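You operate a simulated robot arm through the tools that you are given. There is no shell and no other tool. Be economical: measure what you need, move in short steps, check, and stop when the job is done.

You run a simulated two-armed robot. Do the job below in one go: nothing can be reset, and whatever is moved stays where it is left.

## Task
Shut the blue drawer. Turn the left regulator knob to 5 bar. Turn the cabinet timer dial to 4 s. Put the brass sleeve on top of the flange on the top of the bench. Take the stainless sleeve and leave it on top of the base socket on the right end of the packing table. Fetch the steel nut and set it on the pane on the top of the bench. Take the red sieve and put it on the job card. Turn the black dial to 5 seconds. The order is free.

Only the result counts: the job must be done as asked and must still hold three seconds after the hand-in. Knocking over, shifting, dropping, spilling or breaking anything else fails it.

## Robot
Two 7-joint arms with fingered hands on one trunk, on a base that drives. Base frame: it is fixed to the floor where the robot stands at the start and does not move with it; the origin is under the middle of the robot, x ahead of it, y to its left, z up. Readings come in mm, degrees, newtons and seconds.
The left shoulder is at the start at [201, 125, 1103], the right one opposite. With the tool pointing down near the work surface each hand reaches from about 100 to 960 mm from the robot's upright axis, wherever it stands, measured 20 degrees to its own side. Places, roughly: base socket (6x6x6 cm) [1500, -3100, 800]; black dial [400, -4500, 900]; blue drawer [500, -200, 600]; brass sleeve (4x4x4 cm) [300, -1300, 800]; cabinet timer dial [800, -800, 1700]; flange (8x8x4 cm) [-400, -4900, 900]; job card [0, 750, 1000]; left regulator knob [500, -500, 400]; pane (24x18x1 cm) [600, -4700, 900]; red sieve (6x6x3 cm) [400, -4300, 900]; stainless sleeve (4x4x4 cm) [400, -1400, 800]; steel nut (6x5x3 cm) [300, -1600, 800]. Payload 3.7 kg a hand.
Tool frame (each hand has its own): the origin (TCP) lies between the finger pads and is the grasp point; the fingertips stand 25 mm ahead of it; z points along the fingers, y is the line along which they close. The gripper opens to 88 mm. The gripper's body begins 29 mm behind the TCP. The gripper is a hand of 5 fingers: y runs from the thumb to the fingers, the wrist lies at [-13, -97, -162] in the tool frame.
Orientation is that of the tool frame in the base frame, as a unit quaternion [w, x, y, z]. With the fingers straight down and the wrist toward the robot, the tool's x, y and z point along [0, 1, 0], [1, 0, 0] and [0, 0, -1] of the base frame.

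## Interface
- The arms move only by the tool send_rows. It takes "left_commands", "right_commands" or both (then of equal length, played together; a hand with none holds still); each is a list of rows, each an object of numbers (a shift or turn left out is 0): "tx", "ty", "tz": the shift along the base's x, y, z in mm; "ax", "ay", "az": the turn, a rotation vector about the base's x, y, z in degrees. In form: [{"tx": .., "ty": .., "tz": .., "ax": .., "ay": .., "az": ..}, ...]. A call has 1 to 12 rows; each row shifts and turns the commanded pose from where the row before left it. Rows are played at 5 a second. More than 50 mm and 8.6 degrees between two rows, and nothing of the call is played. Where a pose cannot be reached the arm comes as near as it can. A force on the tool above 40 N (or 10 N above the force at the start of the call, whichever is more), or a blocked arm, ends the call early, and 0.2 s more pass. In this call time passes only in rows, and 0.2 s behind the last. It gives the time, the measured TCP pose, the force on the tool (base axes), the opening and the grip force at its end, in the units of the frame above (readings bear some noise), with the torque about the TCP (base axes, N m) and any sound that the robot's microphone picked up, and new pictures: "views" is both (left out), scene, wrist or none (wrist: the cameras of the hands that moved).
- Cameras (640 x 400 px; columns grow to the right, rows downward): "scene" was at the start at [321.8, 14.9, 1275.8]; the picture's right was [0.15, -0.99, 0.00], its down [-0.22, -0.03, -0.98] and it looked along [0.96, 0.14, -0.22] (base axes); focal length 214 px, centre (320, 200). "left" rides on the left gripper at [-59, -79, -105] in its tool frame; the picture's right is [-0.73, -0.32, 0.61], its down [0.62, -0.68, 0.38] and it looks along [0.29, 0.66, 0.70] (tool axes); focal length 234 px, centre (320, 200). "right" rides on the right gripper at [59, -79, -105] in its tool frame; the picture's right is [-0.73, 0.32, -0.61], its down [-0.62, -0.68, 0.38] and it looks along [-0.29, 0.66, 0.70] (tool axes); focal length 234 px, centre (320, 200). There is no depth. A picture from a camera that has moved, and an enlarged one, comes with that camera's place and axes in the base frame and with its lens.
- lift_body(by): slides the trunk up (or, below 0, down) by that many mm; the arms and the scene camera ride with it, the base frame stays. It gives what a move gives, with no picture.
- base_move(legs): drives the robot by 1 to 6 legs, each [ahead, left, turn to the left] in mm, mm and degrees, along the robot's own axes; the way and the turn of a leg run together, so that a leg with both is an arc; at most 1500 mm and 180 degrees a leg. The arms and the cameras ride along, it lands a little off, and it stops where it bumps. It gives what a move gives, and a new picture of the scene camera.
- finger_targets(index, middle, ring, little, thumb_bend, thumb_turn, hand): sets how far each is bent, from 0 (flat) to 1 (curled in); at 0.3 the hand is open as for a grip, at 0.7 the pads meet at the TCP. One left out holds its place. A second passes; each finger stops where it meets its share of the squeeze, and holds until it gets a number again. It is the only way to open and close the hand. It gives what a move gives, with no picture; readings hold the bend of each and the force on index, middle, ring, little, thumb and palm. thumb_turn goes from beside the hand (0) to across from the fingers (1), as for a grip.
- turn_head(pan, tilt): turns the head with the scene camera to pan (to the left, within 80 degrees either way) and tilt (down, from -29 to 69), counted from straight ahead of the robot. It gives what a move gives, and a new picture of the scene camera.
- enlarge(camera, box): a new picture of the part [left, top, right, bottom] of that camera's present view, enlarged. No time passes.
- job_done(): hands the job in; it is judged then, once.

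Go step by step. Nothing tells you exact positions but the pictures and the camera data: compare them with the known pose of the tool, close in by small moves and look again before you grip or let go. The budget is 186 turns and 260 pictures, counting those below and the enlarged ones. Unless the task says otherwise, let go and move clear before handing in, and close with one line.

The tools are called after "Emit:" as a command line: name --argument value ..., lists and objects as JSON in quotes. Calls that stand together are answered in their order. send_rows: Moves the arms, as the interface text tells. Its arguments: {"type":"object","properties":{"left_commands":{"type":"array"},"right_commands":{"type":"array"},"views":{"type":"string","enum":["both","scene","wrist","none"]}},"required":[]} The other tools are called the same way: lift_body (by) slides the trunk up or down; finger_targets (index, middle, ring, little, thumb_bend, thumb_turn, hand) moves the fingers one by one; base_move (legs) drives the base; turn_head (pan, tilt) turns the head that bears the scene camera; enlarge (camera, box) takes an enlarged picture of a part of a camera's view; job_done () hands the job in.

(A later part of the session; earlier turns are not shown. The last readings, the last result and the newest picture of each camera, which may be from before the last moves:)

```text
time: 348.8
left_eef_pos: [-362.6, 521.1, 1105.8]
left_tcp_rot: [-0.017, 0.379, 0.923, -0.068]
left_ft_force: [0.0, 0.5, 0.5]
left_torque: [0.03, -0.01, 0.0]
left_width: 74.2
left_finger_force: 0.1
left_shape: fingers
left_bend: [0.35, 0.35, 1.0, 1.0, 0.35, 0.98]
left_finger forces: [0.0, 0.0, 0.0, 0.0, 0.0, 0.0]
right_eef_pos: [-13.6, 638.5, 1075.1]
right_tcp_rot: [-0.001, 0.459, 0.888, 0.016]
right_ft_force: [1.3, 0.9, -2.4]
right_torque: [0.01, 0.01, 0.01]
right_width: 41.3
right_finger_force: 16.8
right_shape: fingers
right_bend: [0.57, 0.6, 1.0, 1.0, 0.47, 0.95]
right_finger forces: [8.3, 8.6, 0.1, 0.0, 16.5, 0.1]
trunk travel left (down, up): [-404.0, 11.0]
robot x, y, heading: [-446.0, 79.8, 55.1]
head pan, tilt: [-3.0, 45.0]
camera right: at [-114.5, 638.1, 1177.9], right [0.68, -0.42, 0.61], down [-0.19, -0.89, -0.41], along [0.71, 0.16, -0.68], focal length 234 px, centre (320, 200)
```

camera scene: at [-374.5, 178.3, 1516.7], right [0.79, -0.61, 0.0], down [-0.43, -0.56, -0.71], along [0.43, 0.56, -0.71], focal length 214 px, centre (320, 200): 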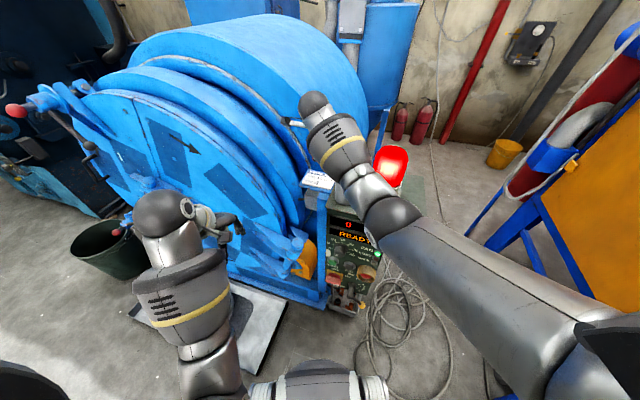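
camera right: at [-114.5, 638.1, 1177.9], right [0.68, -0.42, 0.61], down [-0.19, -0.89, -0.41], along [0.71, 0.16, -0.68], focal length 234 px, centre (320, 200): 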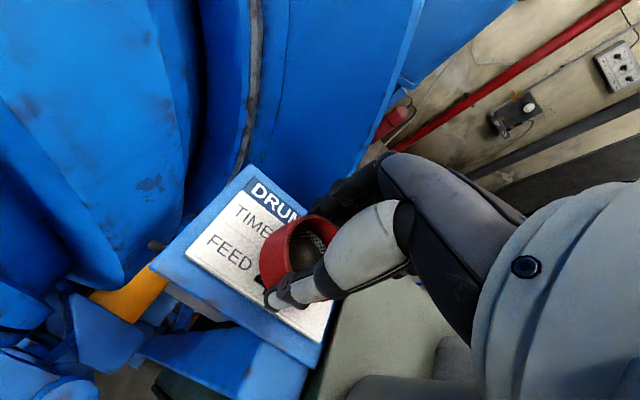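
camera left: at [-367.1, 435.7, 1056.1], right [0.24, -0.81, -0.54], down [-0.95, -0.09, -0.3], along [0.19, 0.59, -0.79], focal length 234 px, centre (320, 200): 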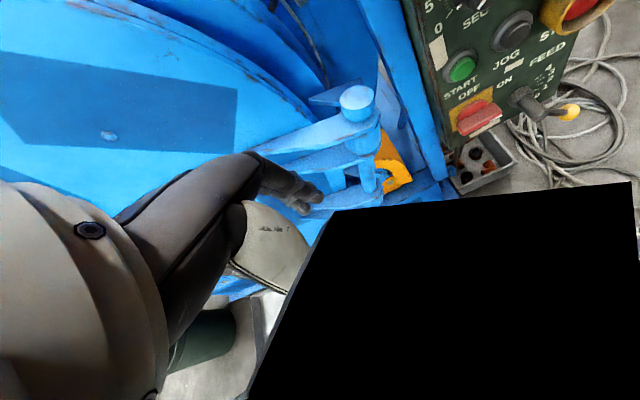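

Centred over the card. I lower to contact.

Emit:
send_rows --right_commands '[{"tz": -10}, {"tz": -6}, {"tz": -4}]' --views "none"

Emit:
enlarge --camera "right" --box '[200, 160, 380, 350]'

```text
time: 349.6
left_eef_pos: [-364.5, 518.1, 1105.5]
left_tcp_rot: [-0.016, 0.378, 0.923, -0.067]
left_ft_force: [-0.1, 0.2, -0.7]
left_torque: [0.02, -0.02, 0.0]
left_width: 74.1
left_finger_force: 0.1
left_shape: fingers
left_bend: [0.35, 0.35, 1.0, 1.0, 0.35, 0.98]
left_finger forces: [0.1, 0.0, 0.1, 0.0, 0.1, 0.1]
right_eef_pos: [-11.8, 641.2, 1062.9]
right_tcp_rot: [0.001, 0.458, 0.889, 0.022]
right_ft_force: [2.9, 2.2, 27.4]
right_torque: [0.11, -0.18, -0.01]
right_width: 40.7
right_finger_force: 19.7
right_shape: fingers
right_bend: [0.57, 0.59, 1.0, 1.0, 0.47, 0.94]
right_finger forces: [9.5, 12.2, 0.0, 0.1, 18.0, 0.0]
trunk travel left (down, up): [-404.0, 11.0]
robot x, y, heading: [-447.5, 73.7, 55.2]
head pan, tilt: [-3.0, 45.0]
```

```text
2.11 times, centred on (290, 255) of right
camera zoom: at [-114.7, 637.7, 1164.5], right [0.67, -0.43, 0.61], down [-0.18, -0.89, -0.42], along [0.72, 0.17, -0.67], focal length 493 px, centre (383, 84)
```

zoom: 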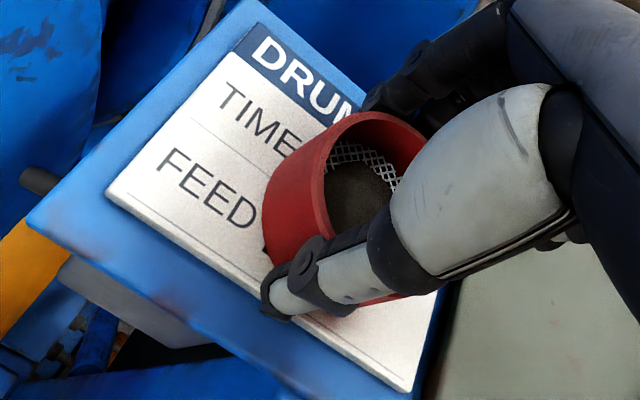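

Contact (27 N). I relieve the pressure and release.

Emit:
send_rows --right_commands '[{"tz": 6}]' --views "none"

Emit:
finger_targets --hand "right" --index 0.4 --middle 0.4 --thumb_bend 0.36

Emit:
send_rows --right_commands '[{"tz": 20}, {"tz": 40}, {"tz": 40}]' --views "wrist"

```text
time: 350.0
left_eef_pos: [-363.3, 520.1, 1106.0]
left_tcp_rot: [-0.017, 0.379, 0.923, -0.067]
left_ft_force: [0.9, -0.2, 0.4]
left_torque: [-0.01, 0.01, -0.02]
left_width: 73.9
left_finger_force: 0.1
left_shape: fingers
left_bend: [0.35, 0.35, 1.0, 1.0, 0.35, 0.98]
left_finger forces: [0.0, 0.1, 0.0, 0.0, 0.0, 0.0]
right_eef_pos: [-13.3, 640.5, 1062.8]
right_tcp_rot: [0.001, 0.458, 0.889, 0.016]
right_ft_force: [1.9, 4.3, 15.3]
right_torque: [0.24, -0.28, 0.04]
right_width: 40.3
right_finger_force: 19.7
right_shape: fingers
right_bend: [0.57, 0.59, 1.0, 1.0, 0.48, 0.94]
right_finger forces: [9.9, 12.1, 0.1, 0.1, 17.1, 0.0]
trunk travel left (down, up): [-404.0, 11.0]
robot x, y, heading: [-447.4, 79.8, 55.0]
head pan, tilt: [-3.0, 45.0]
```

```text
time: 351.0
left_eef_pos: [-361.8, 521.0, 1105.2]
left_tcp_rot: [-0.017, 0.379, 0.923, -0.067]
left_ft_force: [0.0, 0.3, 0.2]
left_torque: [0.0, -0.05, -0.03]
left_width: 73.8
left_finger_force: 0.0
left_shape: fingers
left_bend: [0.35, 0.35, 1.0, 1.0, 0.35, 0.98]
left_finger forces: [0.0, 0.0, 0.0, 0.0, 0.0, 0.0]
right_eef_pos: [-11.7, 639.8, 1060.1]
right_tcp_rot: [0.001, 0.459, 0.888, 0.014]
right_ft_force: [-0.3, 0.1, 0.6]
right_torque: [0.02, -0.03, -0.03]
right_width: 67.9
right_finger_force: 0.4
right_shape: fingers
right_bend: [0.4, 0.4, 1.0, 1.0, 0.36, 0.97]
right_finger forces: [0.0, 0.0, 0.1, 0.1, 0.2, 0.0]
trunk travel left (down, up): [-404.0, 11.0]
robot x, y, heading: [-441.6, 79.0, 55.3]
head pan, tilt: [-3.0, 45.0]
```

```text
time: 351.8
left_eef_pos: [-362.6, 519.8, 1105.4]
left_tcp_rot: [-0.017, 0.379, 0.923, -0.068]
left_ft_force: [-0.2, 0.4, -0.2]
left_torque: [0.01, 0.03, 0.01]
left_width: 74.1
left_finger_force: 0.1
left_shape: fingers
left_bend: [0.35, 0.35, 1.0, 1.0, 0.35, 0.98]
left_finger forces: [0.0, 0.0, 0.0, 0.1, 0.0, 0.0]
right_eef_pos: [-13.3, 638.6, 1161.5]
right_tcp_rot: [0.0, 0.458, 0.889, 0.014]
right_ft_force: [-0.1, 0.4, -0.3]
right_torque: [0.02, 0.05, 0.01]
right_width: 67.8
right_finger_force: 0.1
right_shape: fingers
right_bend: [0.4, 0.4, 1.0, 1.0, 0.36, 0.97]
right_finger forces: [0.0, 0.1, 0.1, 0.0, 0.0, 0.0]
trunk travel left (down, up): [-404.0, 11.0]
robot x, y, heading: [-449.8, 77.5, 55.0]
head pan, tilt: [-3.0, 45.0]
camera right: at [-114.0, 637.4, 1265.1], right [0.68, -0.42, 0.61], down [-0.19, -0.89, -0.41], along [0.71, 0.16, -0.68], focal length 234 px, centre (320, 200)
```

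right: 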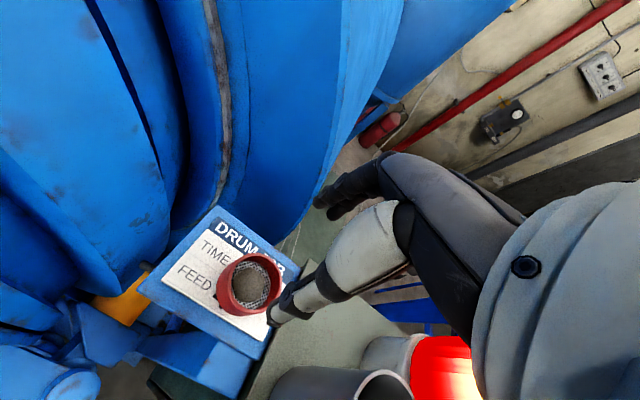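

The red sieve lies on the job card and the cup stands untouched. I withdraw the hand up and back, then lower the trunk and turn away.

Emit:
send_rows --right_commands '[{"tz": 40}, {"tx": -24, "ty": -28}, {"tx": -24, "ty": -28}, {"tx": -24, "ty": -28}, {"tx": -24, "ty": -28}, {"tx": -15, "ty": -40}, {"tx": 0, "ty": -45}, {"tx": 0, "ty": -45}]' --views "none"

Emit:
base_move --legs '[[-150, 0, 0], [0, 0, -88]]'

```text
time: 353.6
left_eef_pos: [-363.1, 519.1, 1105.6]
left_tcp_rot: [-0.017, 0.378, 0.923, -0.068]
left_ft_force: [0.6, 0.4, 0.2]
left_torque: [0.04, 0.01, -0.04]
left_width: 74.0
left_finger_force: 0.0
left_shape: fingers
left_bend: [0.35, 0.35, 1.0, 1.0, 0.35, 0.98]
left_finger forces: [0.0, 0.0, 0.0, 0.0, 0.0, 0.0]
right_eef_pos: [-125.6, 396.9, 1203.9]
right_tcp_rot: [0.0, 0.458, 0.889, 0.014]
right_ft_force: [-0.3, 0.6, -0.5]
right_torque: [0.04, -0.03, 0.0]
right_width: 67.6
right_finger_force: 0.0
right_shape: fingers
right_bend: [0.4, 0.4, 1.0, 1.0, 0.36, 0.97]
right_finger forces: [0.0, 0.0, 0.1, 0.0, 0.0, 0.0]
trunk travel left (down, up): [-404.0, 11.0]
robot x, y, heading: [-446.7, 78.9, 55.3]
head pan, tilt: [-3.0, 45.0]
```

```text
time: 358.7
left_eef_pos: [-87.0, -104.8, 1104.1]
left_tcp_rot: [-0.059, 0.91, 0.408, -0.038]
left_ft_force: [-0.2, -0.5, 0.8]
left_torque: [-0.02, -0.06, 0.0]
left_width: 73.8
left_finger_force: 0.0
left_shape: fingers
left_bend: [0.35, 0.35, 1.0, 1.0, 0.35, 0.98]
left_finger forces: [0.0, 0.0, 0.1, 0.0, 0.0, 0.1]
right_eef_pos: [-198.3, -349.4, 1202.2]
right_tcp_rot: [0.009, 0.945, 0.327, 0.01]
right_ft_force: [0.0, -1.1, 1.4]
right_torque: [-0.01, 0.04, 0.0]
right_width: 67.9
right_finger_force: 0.1
right_shape: fingers
right_bend: [0.4, 0.4, 1.0, 1.0, 0.36, 0.97]
right_finger forces: [0.0, 0.0, 0.0, 0.0, 0.1, 0.0]
trunk travel left (down, up): [-404.0, 11.0]
robot x, y, heading: [-531.6, -41.0, -31.9]
head pan, tilt: [-3.0, 45.0]
camera scene: at [-431.5, -110.0, 1516.7], right [-0.57, -0.82, 0.0], down [-0.58, 0.41, -0.71], along [0.58, -0.4, -0.71], focal length 214 px, centre (320, 200)
```

scene: 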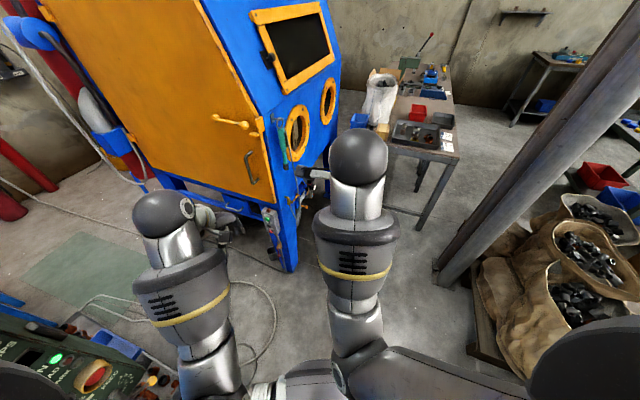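

I have a clear view of the way back to the sleeve table. I drive to the former picking place and lower the trunk.

Emit:
base_move --legs '[[843, -424, 0]]'

Emit:
lift_body --by -165

```text
time: 363.6
left_eef_pos: [395.3, -915.5, 1105.7]
left_tcp_rot: [-0.058, 0.913, 0.403, -0.037]
left_ft_force: [0.1, -0.3, 1.3]
left_torque: [-0.01, -0.01, -0.02]
left_width: 74.2
left_finger_force: 0.1
left_shape: fingers
left_bend: [0.35, 0.35, 1.0, 1.0, 0.35, 0.98]
left_finger forces: [0.0, 0.0, 0.0, 0.1, 0.1, 0.1]
right_eef_pos: [281.3, -1159.3, 1201.7]
right_tcp_rot: [0.01, 0.946, 0.324, 0.01]
right_ft_force: [-0.1, 0.6, -0.3]
right_torque: [0.0, 0.01, -0.02]
right_width: 67.7
right_finger_force: 0.0
right_shape: fingers
right_bend: [0.4, 0.4, 1.0, 1.0, 0.36, 0.97]
right_finger forces: [0.0, 0.1, 0.0, 0.0, 0.0, 0.0]
trunk travel left (down, up): [-404.0, 11.0]
robot x, y, heading: [-47.9, -849.9, -32.5]
head pan, tilt: [-3.0, 45.0]
camera scene: at [51.4, -917.2, 1516.7], right [-0.58, -0.81, 0.0], down [-0.58, 0.41, -0.71], along [0.58, -0.41, -0.71], focal length 214 px, centre (320, 200)
```

scene: 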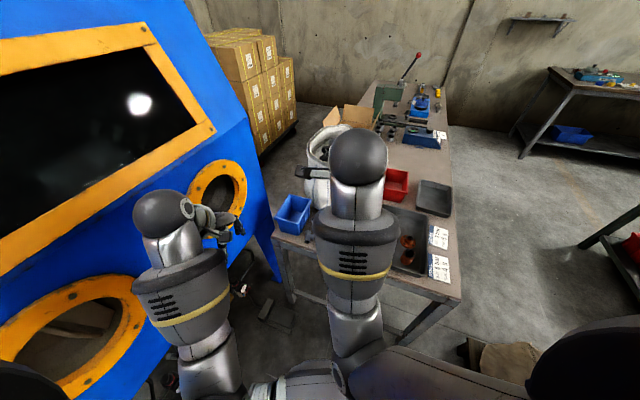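

```text
time: 365.5
left_eef_pos: [394.9, -915.6, 940.0]
left_tcp_rot: [-0.058, 0.913, 0.403, -0.038]
left_ft_force: [-0.3, 0.7, 0.1]
left_torque: [0.01, -0.01, -0.02]
left_width: 74.0
left_finger_force: 0.0
left_shape: fingers
left_bend: [0.35, 0.35, 1.0, 1.0, 0.35, 0.98]
left_finger forces: [0.1, 0.0, 0.0, 0.0, 0.1, 0.0]
right_eef_pos: [281.9, -1157.8, 1036.1]
right_tcp_rot: [0.012, 0.946, 0.324, 0.012]
right_ft_force: [0.3, -0.8, 0.0]
right_torque: [-0.03, -0.03, 0.0]
right_width: 67.9
right_finger_force: 0.0
right_shape: fingers
right_bend: [0.4, 0.4, 1.0, 1.0, 0.36, 0.97]
right_finger forces: [0.0, 0.0, 0.0, 0.0, 0.0, 0.0]
trunk travel left (down, up): [-239.0, 176.0]
robot x, y, heading: [-48.9, -851.4, -32.7]
head pan, tilt: [-3.0, 45.0]
```

I use the right hand for the stainless (dark) sleeve: narrow the grip and move above it.

Emit:
finger_targets --hand "right" --index 0.42 --middle 0.42 --thumb_bend 0.42

Emit:
send_rows --right_commands '[{"tx": 19, "ty": -42}, {"tx": 19, "ty": -42}, {"tx": 19, "ty": -42}, {"tx": 19, "ty": -42, "tz": -10}, {"tx": 18, "ty": -41, "tz": -15}, {"tx": 18, "ty": -41, "tz": -15}, {"tz": -45}]' --views "both"

```text
time: 366.5
left_eef_pos: [394.5, -915.9, 940.9]
left_tcp_rot: [-0.059, 0.912, 0.403, -0.037]
left_ft_force: [-0.5, -0.4, 0.3]
left_torque: [0.02, -0.02, 0.04]
left_width: 73.9
left_finger_force: 0.1
left_shape: fingers
left_bend: [0.35, 0.35, 1.0, 1.0, 0.35, 0.98]
left_finger forces: [0.0, 0.0, 0.0, 0.0, 0.0, 0.0]
right_eef_pos: [282.2, -1159.0, 1035.5]
right_tcp_rot: [0.013, 0.946, 0.324, 0.012]
right_ft_force: [-0.1, 0.2, 0.5]
right_torque: [0.01, -0.02, 0.03]
right_width: 59.9
right_finger_force: 0.0
right_shape: fingers
right_bend: [0.42, 0.42, 1.0, 1.0, 0.42, 0.97]
right_finger forces: [0.0, 0.0, 0.0, 0.0, 0.1, 0.1]
trunk travel left (down, up): [-239.0, 176.0]
robot x, y, heading: [-50.3, -850.0, -32.7]
head pan, tilt: [-3.0, 45.0]
```

```text
time: 368.1
left_eef_pos: [395.7, -916.8, 940.2]
left_tcp_rot: [-0.06, 0.912, 0.403, -0.038]
left_ft_force: [-0.2, 0.6, 0.2]
left_torque: [0.0, 0.0, 0.01]
left_width: 74.5
left_finger_force: 0.1
left_shape: fingers
left_bend: [0.35, 0.35, 1.0, 1.0, 0.35, 0.98]
left_finger forces: [0.1, 0.0, 0.0, 0.0, 0.0, 0.0]
right_eef_pos: [394.4, -1409.3, 949.3]
right_tcp_rot: [0.012, 0.946, 0.324, 0.011]
right_ft_force: [-0.1, -0.4, -0.1]
right_torque: [-0.02, 0.02, 0.02]
right_width: 59.6
right_finger_force: 0.0
right_shape: fingers
right_bend: [0.42, 0.42, 1.0, 1.0, 0.42, 0.97]
right_finger forces: [0.1, 0.0, 0.0, 0.0, 0.1, 0.0]
trunk travel left (down, up): [-239.0, 176.0]
robot x, y, heading: [-49.7, -847.1, -32.6]
head pan, tilt: [-3.0, 45.0]
camera scene: at [111.2, -955.0, 1348.4], right [-0.58, -0.81, 0.0], down [-0.58, 0.41, -0.71], along [0.58, -0.41, -0.71], focal length 214 px, centre (320, 200)
camera right: at [388.2, -1310.0, 1052.9], right [-0.39, -0.69, 0.61], down [-0.9, 0.15, -0.41], along [0.19, -0.71, -0.68], focal length 234 px, centre (320, 200)
```

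scene: 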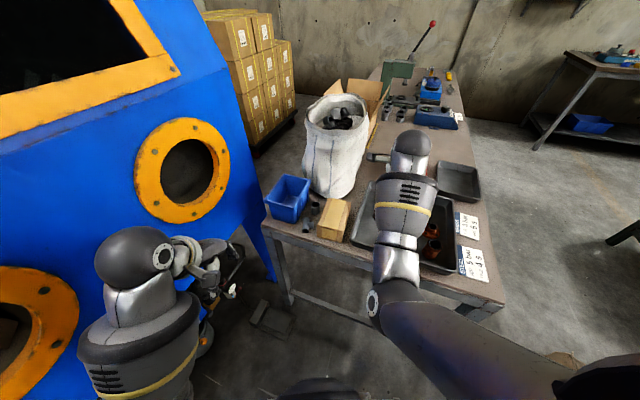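
right: 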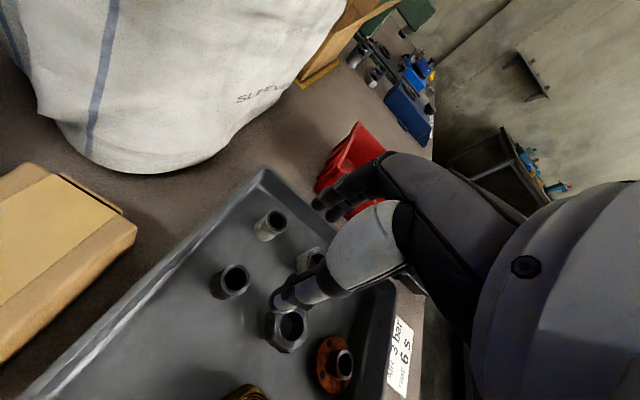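

The dark sleeve is at (397,-1409), right under the hand. I lower and grip.

Emit:
send_rows --right_commands '[{"tx": 2, "tz": -40}, {"tz": -40}, {"tz": -35}]' --views "wrist"

```text
time: 368.9
left_eef_pos: [395.9, -916.3, 939.8]
left_tcp_rot: [-0.06, 0.912, 0.403, -0.038]
left_ft_force: [0.6, -0.7, 1.4]
left_torque: [0.0, -0.03, 0.02]
left_width: 74.0
left_finger_force: 0.0
left_shape: fingers
left_bend: [0.35, 0.35, 1.0, 1.0, 0.35, 0.98]
left_finger forces: [0.0, 0.0, 0.0, 0.0, 0.0, 0.0]
right_eef_pos: [395.7, -1410.1, 835.1]
right_tcp_rot: [0.011, 0.946, 0.324, 0.011]
right_ft_force: [-1.0, 0.3, -1.0]
right_torque: [0.01, -0.01, -0.02]
right_width: 59.6
right_finger_force: 0.1
right_shape: fingers
right_bend: [0.42, 0.42, 1.0, 1.0, 0.42, 0.97]
right_finger forces: [0.0, 0.1, 0.0, 0.0, 0.1, 0.0]
trunk travel left (down, up): [-239.0, 176.0]
robot x, y, heading: [-47.3, -848.0, -32.6]
head pan, tilt: [-3.0, 45.0]
camera right: at [389.6, -1309.6, 937.3], right [-0.39, -0.69, 0.61], down [-0.9, 0.15, -0.41], along [0.19, -0.71, -0.68], focal length 234 px, centre (320, 200)
```

right: 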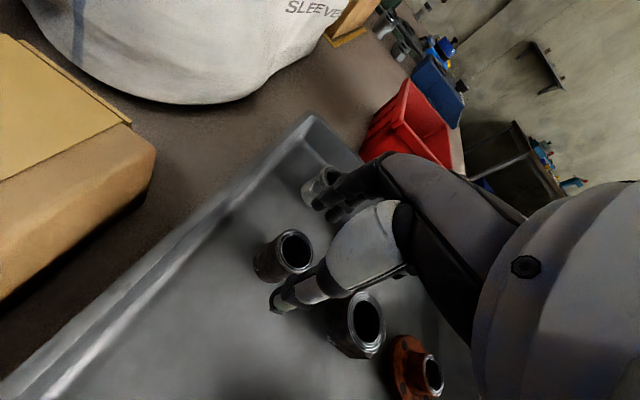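

Emit:
send_rows --right_commands '[{"ty": 2, "tz": -20}, {"tz": -13}, {"tz": -7}]' --views "none"

Emit:
finger_targets --hand "right" --index 0.8 --middle 0.8 --thumb_bend 0.8

Emit:
send_rows --right_commands '[{"tz": 15}, {"tz": 40}, {"tz": 45}]' --views "wrist"

```text
time: 369.7
left_eef_pos: [395.2, -915.8, 940.5]
left_tcp_rot: [-0.059, 0.912, 0.404, -0.037]
left_ft_force: [0.6, -0.2, 0.0]
left_torque: [-0.01, 0.0, -0.04]
left_width: 73.9
left_finger_force: 0.0
left_shape: fingers
left_bend: [0.35, 0.35, 1.0, 1.0, 0.35, 0.98]
left_finger forces: [0.0, 0.1, 0.0, 0.0, 0.0, 0.0]
right_eef_pos: [396.0, -1406.4, 796.1]
right_tcp_rot: [0.012, 0.946, 0.324, 0.012]
right_ft_force: [1.0, -0.3, 0.4]
right_torque: [-0.03, 0.01, 0.03]
right_width: 59.5
right_finger_force: 0.0
right_shape: fingers
right_bend: [0.42, 0.42, 1.0, 1.0, 0.42, 0.97]
right_finger forces: [0.1, 0.1, 0.0, 0.0, 0.0, 0.1]
trunk travel left (down, up): [-239.0, 176.0]
robot x, y, heading: [-52.4, -847.7, -32.4]
head pan, tilt: [-3.0, 45.0]
```

```text
time: 370.7
left_eef_pos: [395.2, -914.9, 939.7]
left_tcp_rot: [-0.059, 0.912, 0.404, -0.037]
left_ft_force: [0.0, -0.5, -0.2]
left_torque: [-0.01, 0.0, 0.02]
left_width: 74.1
left_finger_force: 0.1
left_shape: fingers
left_bend: [0.35, 0.35, 1.0, 1.0, 0.35, 0.98]
left_finger forces: [0.1, 0.0, 0.0, 0.0, 0.1, 0.0]
right_eef_pos: [396.6, -1407.6, 795.7]
right_tcp_rot: [0.011, 0.946, 0.325, 0.012]
right_ft_force: [-0.1, 0.6, -0.3]
right_torque: [-0.01, 0.0, 0.0]
right_width: 20.3
right_finger_force: 16.5
right_shape: fingers
right_bend: [0.72, 0.65, 1.0, 1.0, 0.59, 0.95]
right_finger forces: [8.8, 8.4, 0.1, 0.0, 15.8, 0.0]
trunk travel left (down, up): [-239.0, 176.0]
robot x, y, heading: [-45.5, -848.1, -32.6]
head pan, tilt: [-3.0, 45.0]
```

```text
time: 371.5
left_eef_pos: [395.1, -915.4, 940.5]
left_tcp_rot: [-0.059, 0.913, 0.403, -0.037]
left_ft_force: [-0.2, -0.2, -0.7]
left_torque: [0.01, 0.0, 0.02]
left_width: 74.0
left_finger_force: 0.0
left_shape: fingers
left_bend: [0.35, 0.35, 1.0, 1.0, 0.35, 0.98]
left_finger forces: [0.0, 0.1, 0.0, 0.1, 0.0, 0.0]
right_eef_pos: [396.1, -1406.8, 895.3]
right_tcp_rot: [0.012, 0.946, 0.324, 0.012]
right_ft_force: [-0.5, 0.4, -0.9]
right_torque: [-0.02, -0.01, 0.0]
right_width: 20.1
right_finger_force: 16.5
right_shape: fingers
right_bend: [0.72, 0.72, 1.0, 1.0, 0.59, 0.95]
right_finger forces: [8.8, 8.4, 0.0, 0.0, 15.7, 0.1]
trunk travel left (down, up): [-239.0, 176.0]
robot x, y, heading: [-46.4, -851.5, -32.8]
head pan, tilt: [-3.0, 45.0]
camera right: at [389.4, -1307.3, 999.1], right [-0.39, -0.69, 0.61], down [-0.9, 0.15, -0.41], along [0.19, -0.71, -0.68], focal length 234 px, centre (320, 200)
```

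right: 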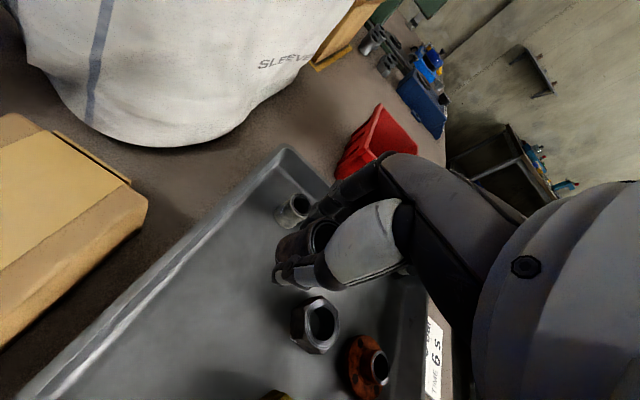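

The stainless sleeve is held. I enlarge the far end of the table to look for the base socket.

Emit:
enlarge --camera "scene" --box '[360, 10, 500, 130]'

Emit:
send_rows --right_commands '[{"tz": 45}, {"tz": 45}, {"tz": 45}, {"tx": -19, "ty": 42}, {"tx": -19, "ty": 42}, {"tx": -19, "ty": 42}]' --left_commands '[{"tz": 40}, {"tz": 40}, {"tz": 40}, {}, {}, {}]' --views "none"

```text
3.33 times, centred on (430, 70) of scene
camera zoom: at [111.1, -954.9, 1348.5], right [-0.58, -0.81, 0.0], down [-0.58, 0.41, -0.71], along [0.58, -0.41, -0.71], focal length 715 px, centre (-47, 633)
```

zoom: 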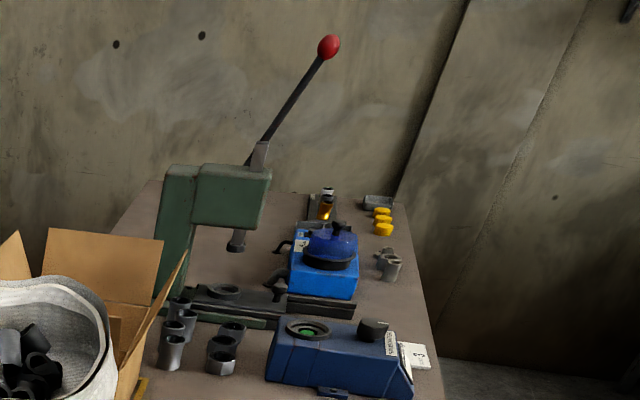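

```text
time: 372.9
left_eef_pos: [399.0, -934.1, 1059.4]
left_tcp_rot: [-0.061, 0.913, 0.402, -0.037]
left_ft_force: [-0.2, -0.2, 0.7]
left_torque: [-0.01, 0.0, 0.0]
left_width: 74.1
left_finger_force: 0.0
left_shape: fingers
left_bend: [0.35, 0.35, 1.0, 1.0, 0.35, 0.98]
left_finger forces: [0.1, 0.1, 0.0, 0.1, 0.0, 0.0]
left hand out of reach, approached as far as the arm can: row 1, 2
right_eef_pos: [326.8, -1285.4, 1033.6]
right_tcp_rot: [0.011, 0.946, 0.323, 0.018]
right_ft_force: [0.3, -0.4, -1.8]
right_torque: [0.01, -0.02, -0.02]
right_width: 20.5
right_finger_force: 16.6
right_shape: fingers
right_bend: [0.73, 0.72, 1.0, 1.0, 0.59, 0.95]
right_finger forces: [8.6, 8.6, 0.0, 0.0, 15.6, 0.0]
trunk travel left (down, up): [-239.0, 176.0]
robot x, y, heading: [-52.3, -847.8, -32.7]
head pan, tilt: [-3.0, 45.0]
```

I drive the long way round again: back out, west, then south, turning to face north-east for the table's far end.

Emit:
base_move --legs '[[-843, 424, 0], [-700, -520, 0], [-615, -515, 0], [0, 0, 69], [-853, -1175, 0], [-754, -1123, 0]]'

```text
time: 374.1
left_eef_pos: [373.3, -900.2, 1062.8]
left_tcp_rot: [-0.055, 0.916, 0.397, -0.034]
left_ft_force: [-0.5, 1.0, 0.0]
left_torque: [0.02, -0.06, 0.01]
left_width: 74.3
left_finger_force: 0.1
left_shape: fingers
left_bend: [0.35, 0.35, 1.0, 1.0, 0.35, 0.98]
left_finger forces: [0.0, 0.1, 0.0, 0.0, 0.1, 0.1]
right_eef_pos: [300.2, -1248.7, 1033.8]
right_tcp_rot: [0.011, 0.947, 0.322, 0.018]
right_ft_force: [-0.2, -0.4, -1.4]
right_torque: [0.03, 0.01, 0.0]
right_width: 20.2
right_finger_force: 17.0
right_shape: fingers
right_bend: [0.73, 0.72, 1.0, 1.0, 0.59, 0.95]
right_finger forces: [8.6, 8.7, 0.1, 0.1, 15.7, 0.0]
trunk travel left (down, up): [-239.0, 176.0]
robot x, y, heading: [-75.4, -814.2, -32.7]
head pan, tilt: [-3.0, 45.0]
stopped in leg 1: the robot was blocked; the commanded pose is now the measured one
camera scene: at [69.3, -924.0, 1350.3], right [-0.58, -0.81, -0.01], down [-0.57, 0.42, -0.71], along [0.58, -0.41, -0.7], focal length 214 px, centre (320, 200)
```

scene: 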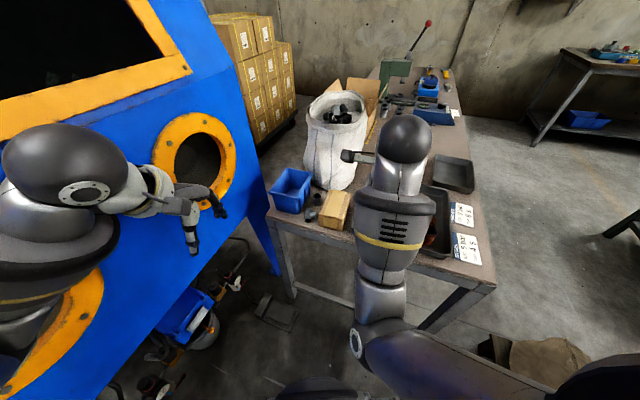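

The raised left elbow touches the cabinet; I lower the left hand again as it was on the way in, then retry.

Emit:
send_rows --left_commands '[{"tz": -40}, {"tz": -40}, {"tz": -40}]' --views "none"

Emit:
base_move --legs '[[-815, 400, 0], [-700, -520, 0], [-615, -515, 0], [0, 0, 69], [-853, -1175, 0], [-754, -1123, 0]]'

```text
time: 374.9
left_eef_pos: [385.4, -893.5, 937.9]
left_tcp_rot: [-0.058, 0.914, 0.399, -0.04]
left_ft_force: [0.0, -0.3, -0.2]
left_torque: [-0.02, 0.0, 0.03]
left_width: 73.9
left_finger_force: 0.1
left_shape: fingers
left_bend: [0.35, 0.35, 1.0, 1.0, 0.35, 0.98]
left_finger forces: [0.1, 0.1, 0.0, 0.0, 0.1, 0.0]
right_eef_pos: [309.3, -1244.6, 1029.6]
right_tcp_rot: [0.01, 0.946, 0.323, 0.014]
right_ft_force: [0.3, -0.7, -2.3]
right_torque: [-0.01, 0.02, -0.03]
right_width: 20.1
right_finger_force: 16.6
right_shape: fingers
right_bend: [0.73, 0.72, 1.0, 1.0, 0.59, 0.95]
right_finger forces: [8.6, 8.6, 0.0, 0.0, 15.6, 0.0]
trunk travel left (down, up): [-239.0, 176.0]
robot x, y, heading: [-76.1, -806.5, -32.5]
head pan, tilt: [-3.0, 45.0]
```

```text
time: 376.1
left_eef_pos: [358.9, -854.7, 937.8]
left_tcp_rot: [-0.057, 0.914, 0.399, -0.042]
left_ft_force: [-0.4, 0.9, -0.5]
left_torque: [-0.07, 0.06, 0.0]
left_width: 74.2
left_finger_force: 0.1
left_shape: fingers
left_bend: [0.35, 0.35, 1.0, 1.0, 0.35, 0.98]
left_finger forces: [0.1, 0.0, 0.0, 0.0, 0.1, 0.1]
right_eef_pos: [286.2, -1205.8, 1031.3]
right_tcp_rot: [0.012, 0.946, 0.323, 0.013]
right_ft_force: [0.3, 0.9, -2.1]
right_torque: [0.01, -0.04, 0.0]
right_width: 20.1
right_finger_force: 16.2
right_shape: fingers
right_bend: [0.73, 0.72, 1.0, 1.0, 0.59, 0.95]
right_finger forces: [8.4, 8.7, 0.1, 0.0, 15.7, 0.0]
trunk travel left (down, up): [-239.0, 176.0]
robot x, y, heading: [-96.7, -772.6, -32.6]
head pan, tilt: [-3.0, 45.0]
stopped in leg 1: the robot was blocked; the commanded pose is now the measured one
camera scene: at [56.7, -879.1, 1349.2], right [-0.58, -0.81, 0.0], down [-0.57, 0.41, -0.71], along [0.58, -0.41, -0.7], focal length 214 px, centre (320, 200)
```

scene: 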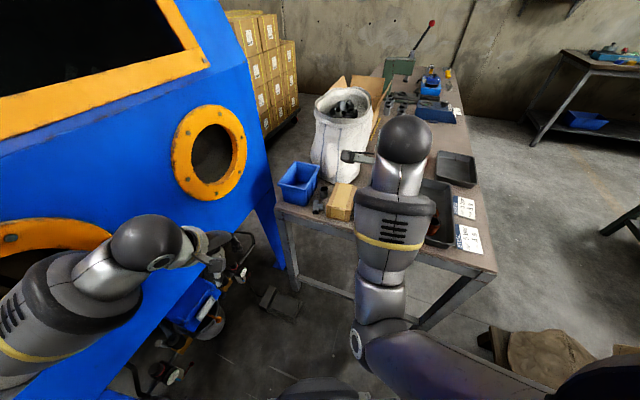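

I restore the inbound configuration by raising the trunk again and retry.

Emit:
lift_body --by 165

Emit:
base_move --legs '[[-790, 365, 0], [-700, -520, 0], [-615, -515, 0], [0, 0, 69], [-853, -1175, 0], [-754, -1123, 0]]'

```text
time: 378.0
left_eef_pos: [362.7, -855.4, 1101.4]
left_tcp_rot: [-0.058, 0.915, 0.398, -0.043]
left_ft_force: [-0.6, 1.1, -0.1]
left_torque: [0.01, 0.0, 0.02]
left_width: 74.0
left_finger_force: 0.1
left_shape: fingers
left_bend: [0.35, 0.35, 1.0, 1.0, 0.35, 0.98]
left_finger forces: [0.0, 0.0, 0.0, 0.1, 0.0, 0.0]
right_eef_pos: [289.2, -1205.6, 1195.3]
right_tcp_rot: [0.012, 0.947, 0.322, 0.012]
right_ft_force: [0.8, -0.6, -1.3]
right_torque: [-0.05, 0.02, 0.03]
right_width: 19.9
right_finger_force: 16.2
right_shape: fingers
right_bend: [0.73, 0.72, 1.0, 1.0, 0.59, 0.95]
right_finger forces: [8.5, 8.6, 0.1, 0.0, 15.5, 0.1]
trunk travel left (down, up): [-404.0, 11.0]
robot x, y, heading: [-96.9, -775.0, -32.8]
head pan, tilt: [-3.0, 45.0]
```

```text
time: 379.1
left_eef_pos: [347.9, -842.9, 1105.5]
left_tcp_rot: [-0.057, 0.916, 0.396, -0.042]
left_ft_force: [0.0, -1.1, -0.6]
left_torque: [0.0, 0.0, 0.0]
left_width: 74.1
left_finger_force: 0.0
left_shape: fingers
left_bend: [0.35, 0.35, 1.0, 1.0, 0.35, 0.98]
left_finger forces: [0.0, 0.1, 0.0, 0.0, 0.1, 0.0]
right_eef_pos: [272.4, -1192.7, 1195.7]
right_tcp_rot: [0.009, 0.947, 0.32, 0.012]
right_ft_force: [0.9, 0.0, -0.7]
right_torque: [-0.01, -0.01, 0.02]
right_width: 20.0
right_finger_force: 16.3
right_shape: fingers
right_bend: [0.73, 0.72, 1.0, 1.0, 0.59, 0.95]
right_finger forces: [8.5, 8.7, 0.0, 0.0, 15.5, 0.0]
trunk travel left (down, up): [-404.0, 11.0]
robot x, y, heading: [-111.7, -752.9, -33.0]
head pan, tilt: [-3.0, 45.0]
stopped in leg 1: the robot was blocked; the commanded pose is now the measured one
camera scene: at [-13.5, -827.3, 1516.7], right [-0.59, -0.81, 0.0], down [-0.57, 0.42, -0.71], along [0.57, -0.41, -0.71], focal length 214 px, centre (320, 200)
```

scene: 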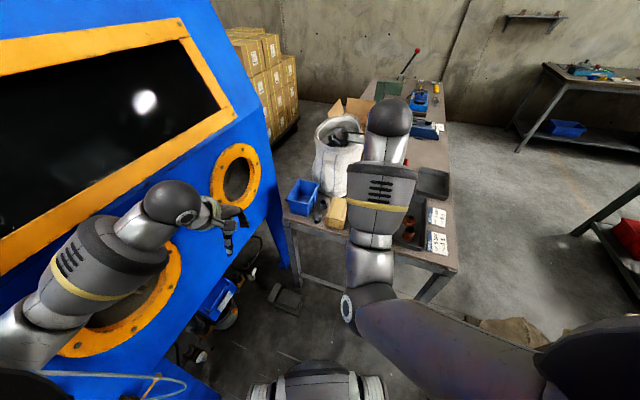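

The left elbow sticks out toward the cabinet and its gun. I bring the left hand across to the front (as when I left with the brass sleeve) so the elbow tucks in.

Emit:
send_rows --right_commands '[{"tx": -25, "ty": -12}, {"tx": -25, "ty": -12}, {"tx": -25, "ty": -12}, {"tx": -25, "ty": -12}, {"tx": -20, "ty": -10}, {}]' --left_commands '[{"tx": 5, "ty": -40}, {"tx": -5, "ty": -40}, {"tx": -15, "ty": -40}, {"tx": -25, "ty": -40}, {"tx": -28, "ty": -38}, {"tx": -28, "ty": -38}]' --views "scene"

```text
time: 380.5
left_eef_pos: [251.4, -1075.0, 1103.0]
left_tcp_rot: [-0.054, 0.916, 0.396, -0.043]
left_ft_force: [-0.8, -0.5, 0.7]
left_torque: [0.05, -0.03, -0.03]
left_width: 74.0
left_finger_force: 0.0
left_shape: fingers
left_bend: [0.35, 0.35, 1.0, 1.0, 0.35, 0.98]
left_finger forces: [0.0, 0.0, 0.1, 0.0, 0.1, 0.0]
right_eef_pos: [153.3, -1245.8, 1195.1]
right_tcp_rot: [0.012, 0.947, 0.321, 0.011]
right_ft_force: [-0.6, -0.7, -1.7]
right_torque: [-0.03, 0.0, 0.01]
right_width: 20.0
right_finger_force: 15.9
right_shape: fingers
right_bend: [0.73, 0.72, 1.0, 1.0, 0.59, 0.95]
right_finger forces: [8.5, 8.6, 0.0, 0.1, 15.5, 0.1]
trunk travel left (down, up): [-404.0, 11.0]
robot x, y, heading: [-109.6, -750.4, -32.5]
head pan, tilt: [-3.0, 45.0]
camera scene: at [-11.5, -822.4, 1516.7], right [-0.58, -0.81, 0.0], down [-0.57, 0.41, -0.71], along [0.57, -0.41, -0.71], focal length 214 px, centre (320, 200)
```

scene: 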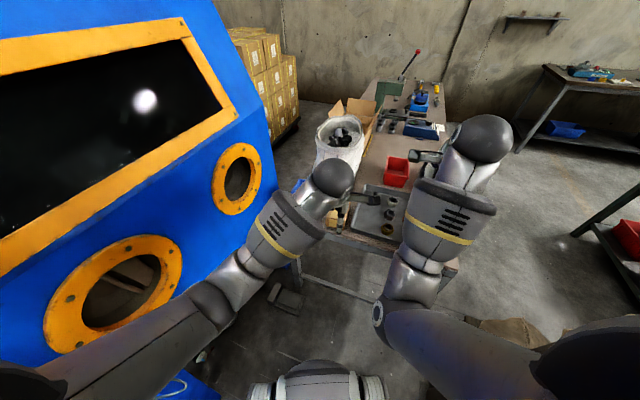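

Emit:
base_move --legs '[[-737, 371, 0], [-700, -520, 0], [-615, -515, 0], [0, 0, 69], [-853, -1175, 0], [-754, -1123, 0]]'

```text
time: 417.1
left_eef_pos: [-1681.5, -2789.8, 1103.3]
left_tcp_rot: [-0.02, 0.53, 0.845, -0.067]
left_ft_force: [0.7, 0.1, 0.5]
left_torque: [0.01, 0.0, 0.0]
left_width: 74.0
left_finger_force: 0.0
left_shape: fingers
left_bend: [0.35, 0.35, 1.0, 1.0, 0.35, 0.98]
left_finger forces: [0.0, 0.0, 0.1, 0.1, 0.0, 0.0]
right_eef_pos: [-1558.4, -2943.4, 1196.0]
right_tcp_rot: [0.003, 0.598, 0.801, 0.016]
right_ft_force: [-0.2, -0.3, -0.9]
right_torque: [-0.02, -0.02, 0.01]
right_width: 19.6
right_finger_force: 15.8
right_shape: fingers
right_bend: [0.73, 0.72, 1.0, 1.0, 0.59, 0.95]
right_finger forces: [8.1, 8.5, 0.0, 0.0, 15.1, 0.0]
trunk travel left (down, up): [-404.0, 11.0]
robot x, y, heading: [-2116.6, -3017.9, 35.9]
head pan, tilt: [-3.0, 45.0]
camera scene: at [-2012.2, -2945.0, 1516.7], right [0.55, -0.84, 0.0], down [-0.59, -0.39, -0.71], along [0.59, 0.39, -0.71], focal length 214 px, centre (320, 200)
```

scene: 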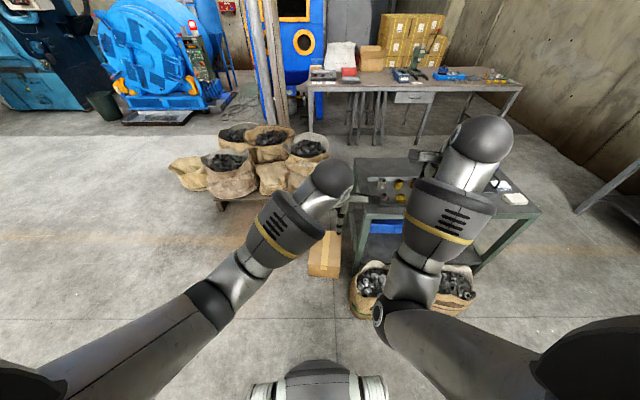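

All legs done; I see the packing table's long side with its right end. I enlarge the right end to find the base socket.

Emit:
enlarge --camera "scene" --box '[370, 40, 530, 110]'

```text
4.00 times, centred on (450, 75) of scene
camera zoom: at [-2012.2, -2945.0, 1516.7], right [0.55, -0.84, 0.0], down [-0.59, -0.39, -0.71], along [0.59, 0.39, -0.71], focal length 858 px, centre (-200, 700)
```

zoom: 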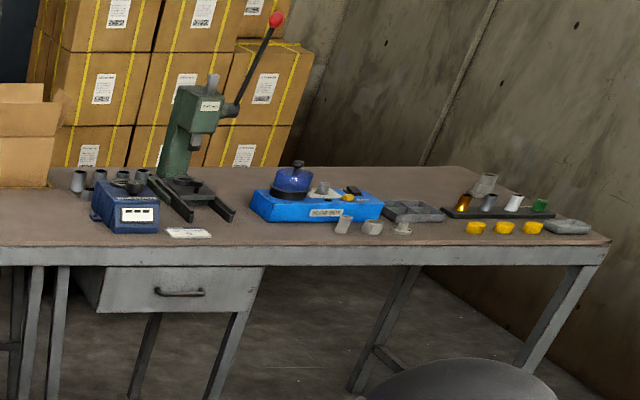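

The base socket appears to be the large grey cylinder near the table's right end, behind a small rack. I drive to the table's right corner and look closely.

Emit:
base_move --legs '[[-343, -842, 0], [1134, -823, 0], [736, -349, 0], [660, -430, 0], [0, 0, 32]]'

```text
time: 441.6
left_eef_pos: [1354.0, -3279.6, 1103.7]
left_tcp_rot: [-0.002, 0.279, 0.958, -0.069]
left_ft_force: [-0.7, 0.1, -0.1]
left_torque: [0.0, 0.02, -0.03]
left_width: 74.3
left_finger_force: 0.1
left_shape: fingers
left_bend: [0.35, 0.35, 1.0, 1.0, 0.35, 0.98]
left_finger forces: [0.1, 0.0, 0.0, 0.0, 0.0, 0.1]
right_eef_pos: [1539.7, -3342.8, 1197.4]
right_tcp_rot: [-0.001, 0.355, 0.935, 0.016]
right_ft_force: [0.0, -0.2, -1.3]
right_torque: [0.01, -0.02, 0.0]
right_width: 19.5
right_finger_force: 16.1
right_shape: fingers
right_bend: [0.73, 0.72, 1.0, 1.0, 0.59, 0.95]
right_finger forces: [8.1, 8.5, 0.0, 0.0, 14.9, 0.1]
trunk travel left (down, up): [-404.0, 11.0]
robot x, y, heading: [1105.6, -3697.0, 68.1]
head pan, tilt: [-3.0, 45.0]
camera scene: at [1156.3, -3584.9, 1516.7], right [0.91, -0.42, 0.0], down [-0.3, -0.64, -0.71], along [0.3, 0.64, -0.71], focal length 214 px, centre (320, 200)
```

scene: 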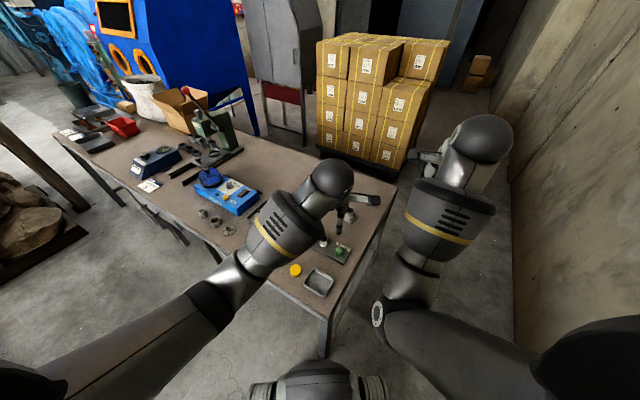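

The left hand hides the spot; I move it left.

Emit:
send_rows --left_commands '[{"tx": -42, "ty": 5}, {"tx": -42, "ty": 5}, {"tx": -42}, {"tx": -42}, {"tx": -42}]' --views "scene"

Emit:
enlarge --camera "scene" --box '[270, 160, 400, 300]'

```text
time: 442.8
left_eef_pos: [1143.5, -3269.7, 1103.2]
left_tcp_rot: [-0.001, 0.279, 0.958, -0.069]
left_ft_force: [0.0, 0.2, 0.1]
left_torque: [0.02, 0.01, -0.03]
left_width: 73.9
left_finger_force: 0.0
left_shape: fingers
left_bend: [0.35, 0.35, 1.0, 1.0, 0.35, 0.98]
left_finger forces: [0.0, 0.1, 0.0, 0.1, 0.0, 0.0]
right_eef_pos: [1540.1, -3343.9, 1197.2]
right_tcp_rot: [-0.001, 0.355, 0.935, 0.016]
right_ft_force: [0.9, -0.8, -0.9]
right_torque: [0.0, 0.0, 0.01]
right_width: 19.7
right_finger_force: 16.1
right_shape: fingers
right_bend: [0.73, 0.72, 1.0, 1.0, 0.59, 0.95]
right_finger forces: [8.2, 8.5, 0.1, 0.1, 15.0, 0.1]
trunk travel left (down, up): [-404.0, 11.0]
robot x, y, heading: [1106.0, -3695.7, 68.2]
head pan, tilt: [-3.0, 45.0]
camera scene: at [1155.1, -3585.4, 1516.8], right [0.91, -0.42, 0.0], down [-0.3, -0.64, -0.71], along [0.3, 0.64, -0.71], focal length 214 px, centre (320, 200)
```

scene: 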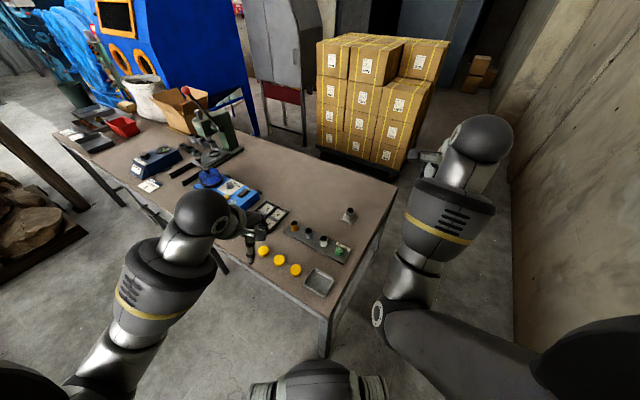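

```text
2.86 times, centred on (335, 230) of scene
camera zoom: at [1155.1, -3585.4, 1516.8], right [0.91, -0.42, 0.0], down [-0.3, -0.64, -0.71], along [0.3, 0.64, -0.71], focal length 613 px, centre (277, 114)
```

zoom: 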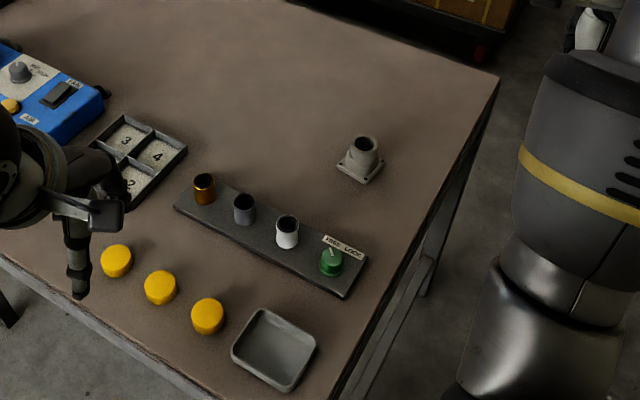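

The base socket is the piece with the square base at (1546,-3069), top near z 818. I move to the table's end, facing it.

Emit:
base_move --legs '[[150, -290, 15], [60, -80, 12]]'

Emit:
enlarge --camera "scene" --box '[220, 60, 420, 200]'

```text
time: 444.6
left_eef_pos: [1224.9, -3254.5, 1103.1]
left_tcp_rot: [0.002, 0.219, 0.973, -0.07]
left_ft_force: [-0.4, 0.1, -0.8]
left_torque: [0.01, -0.01, 0.01]
left_width: 74.1
left_finger_force: 0.0
left_shape: fingers
left_bend: [0.35, 0.35, 1.0, 1.0, 0.35, 0.98]
left_finger forces: [0.0, 0.0, 0.0, 0.1, 0.0, 0.0]
right_eef_pos: [1626.1, -3280.5, 1195.8]
right_tcp_rot: [-0.003, 0.297, 0.955, 0.016]
right_ft_force: [-0.2, -0.1, -0.9]
right_torque: [-0.01, 0.01, -0.01]
right_width: 19.2
right_finger_force: 16.0
right_shape: fingers
right_bend: [0.73, 0.72, 1.0, 1.0, 0.59, 0.95]
right_finger forces: [8.1, 8.6, 0.1, 0.1, 15.0, 0.0]
trunk travel left (down, up): [-404.0, 11.0]
robot x, y, heading: [1236.6, -3685.9, 75.1]
head pan, tilt: [-3.0, 45.0]
stopped in leg 1: the robot was blocked; the commanded pose is now the measured one
camera scene: at [1275.2, -3567.0, 1516.8], right [0.95, -0.31, 0.0], down [-0.22, -0.67, -0.71], along [0.22, 0.67, -0.71], focal length 214 px, centre (320, 200)
```

scene: 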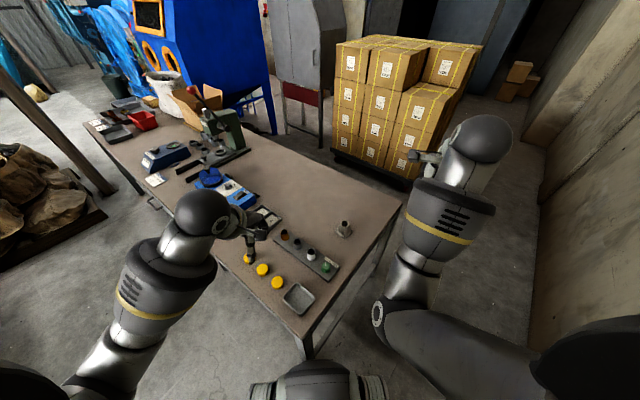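

```text
2.86 times, centred on (320, 130) of scene
camera zoom: at [1275.2, -3567.0, 1516.8], right [0.95, -0.31, 0.0], down [-0.22, -0.67, -0.71], along [0.22, 0.67, -0.71], focal length 613 px, centre (320, 400)
```

zoom: 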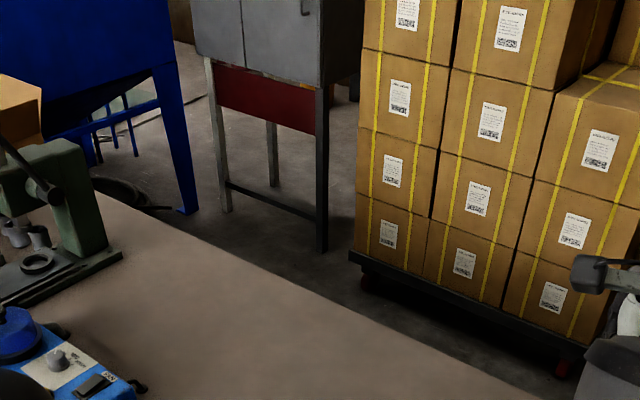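

Blocked there, but the socket (about (1540,-3078,815)) is within reach. I move the right hand with the sleeve above it.

Emit:
send_rows --right_commands '[{"tx": -17, "ty": 40}, {"tx": -17, "ty": 40}, {"tx": -17, "ty": 40}, {"tx": -17, "ty": 40}, {"tx": -18, "ty": 42}]' --views "none"

Emit:
lift_body --by -200

Emit:
enlarge --camera "right" --box '[160, 120, 400, 380]'

```text
time: 445.8
left_eef_pos: [1223.2, -3252.0, 1103.2]
left_tcp_rot: [0.003, 0.218, 0.973, -0.069]
left_ft_force: [0.9, 0.9, 0.8]
left_torque: [-0.03, 0.02, 0.02]
left_width: 74.0
left_finger_force: 0.1
left_shape: fingers
left_bend: [0.35, 0.35, 1.0, 1.0, 0.35, 0.98]
left_finger forces: [0.0, 0.0, 0.0, 0.1, 0.0, 0.0]
right_eef_pos: [1538.8, -3076.2, 1196.1]
right_tcp_rot: [-0.002, 0.297, 0.955, 0.015]
right_ft_force: [-0.7, 0.0, -1.6]
right_torque: [0.0, -0.01, 0.04]
right_width: 19.6
right_finger_force: 16.3
right_shape: fingers
right_bend: [0.73, 0.72, 1.0, 1.0, 0.59, 0.95]
right_finger forces: [8.0, 8.7, 0.0, 0.1, 15.0, 0.0]
trunk travel left (down, up): [-404.0, 11.0]
robot x, y, heading: [1241.5, -3679.7, 74.9]
head pan, tilt: [-3.0, 45.0]
```

```text
time: 448.0
left_eef_pos: [1224.3, -3254.9, 878.7]
left_tcp_rot: [0.002, 0.218, 0.97, -0.11]
left_ft_force: [-0.4, 0.0, 0.1]
left_torque: [0.02, 0.01, -0.04]
left_width: 74.1
left_finger_force: 0.0
left_shape: fingers
left_bend: [0.35, 0.35, 1.0, 1.0, 0.35, 0.98]
left_finger forces: [0.1, 0.0, 0.0, 0.1, 0.1, 0.0]
right_eef_pos: [1539.1, -3077.4, 997.3]
right_tcp_rot: [-0.002, 0.296, 0.955, 0.017]
right_ft_force: [0.2, -0.5, -0.1]
right_torque: [0.0, 0.02, 0.01]
right_width: 19.3
right_finger_force: 15.8
right_shape: fingers
right_bend: [0.73, 0.72, 1.0, 1.0, 0.59, 0.95]
right_finger forces: [7.9, 8.7, 0.0, 0.1, 14.8, 0.0]
trunk travel left (down, up): [-204.0, 211.0]
robot x, y, heading: [1238.4, -3681.1, 75.3]
head pan, tilt: [-3.0, 45.0]
```

```text
1.54 times, centred on (280, 250) of right
camera zoom: at [1444.1, -3113.2, 1100.1], right [0.78, -0.17, 0.61], down [0.13, -0.9, -0.41], along [0.62, 0.4, -0.68], focal length 360 px, centre (382, 123)
```

zoom: 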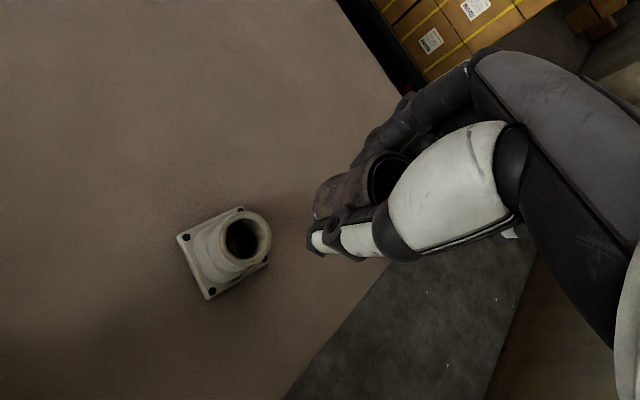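

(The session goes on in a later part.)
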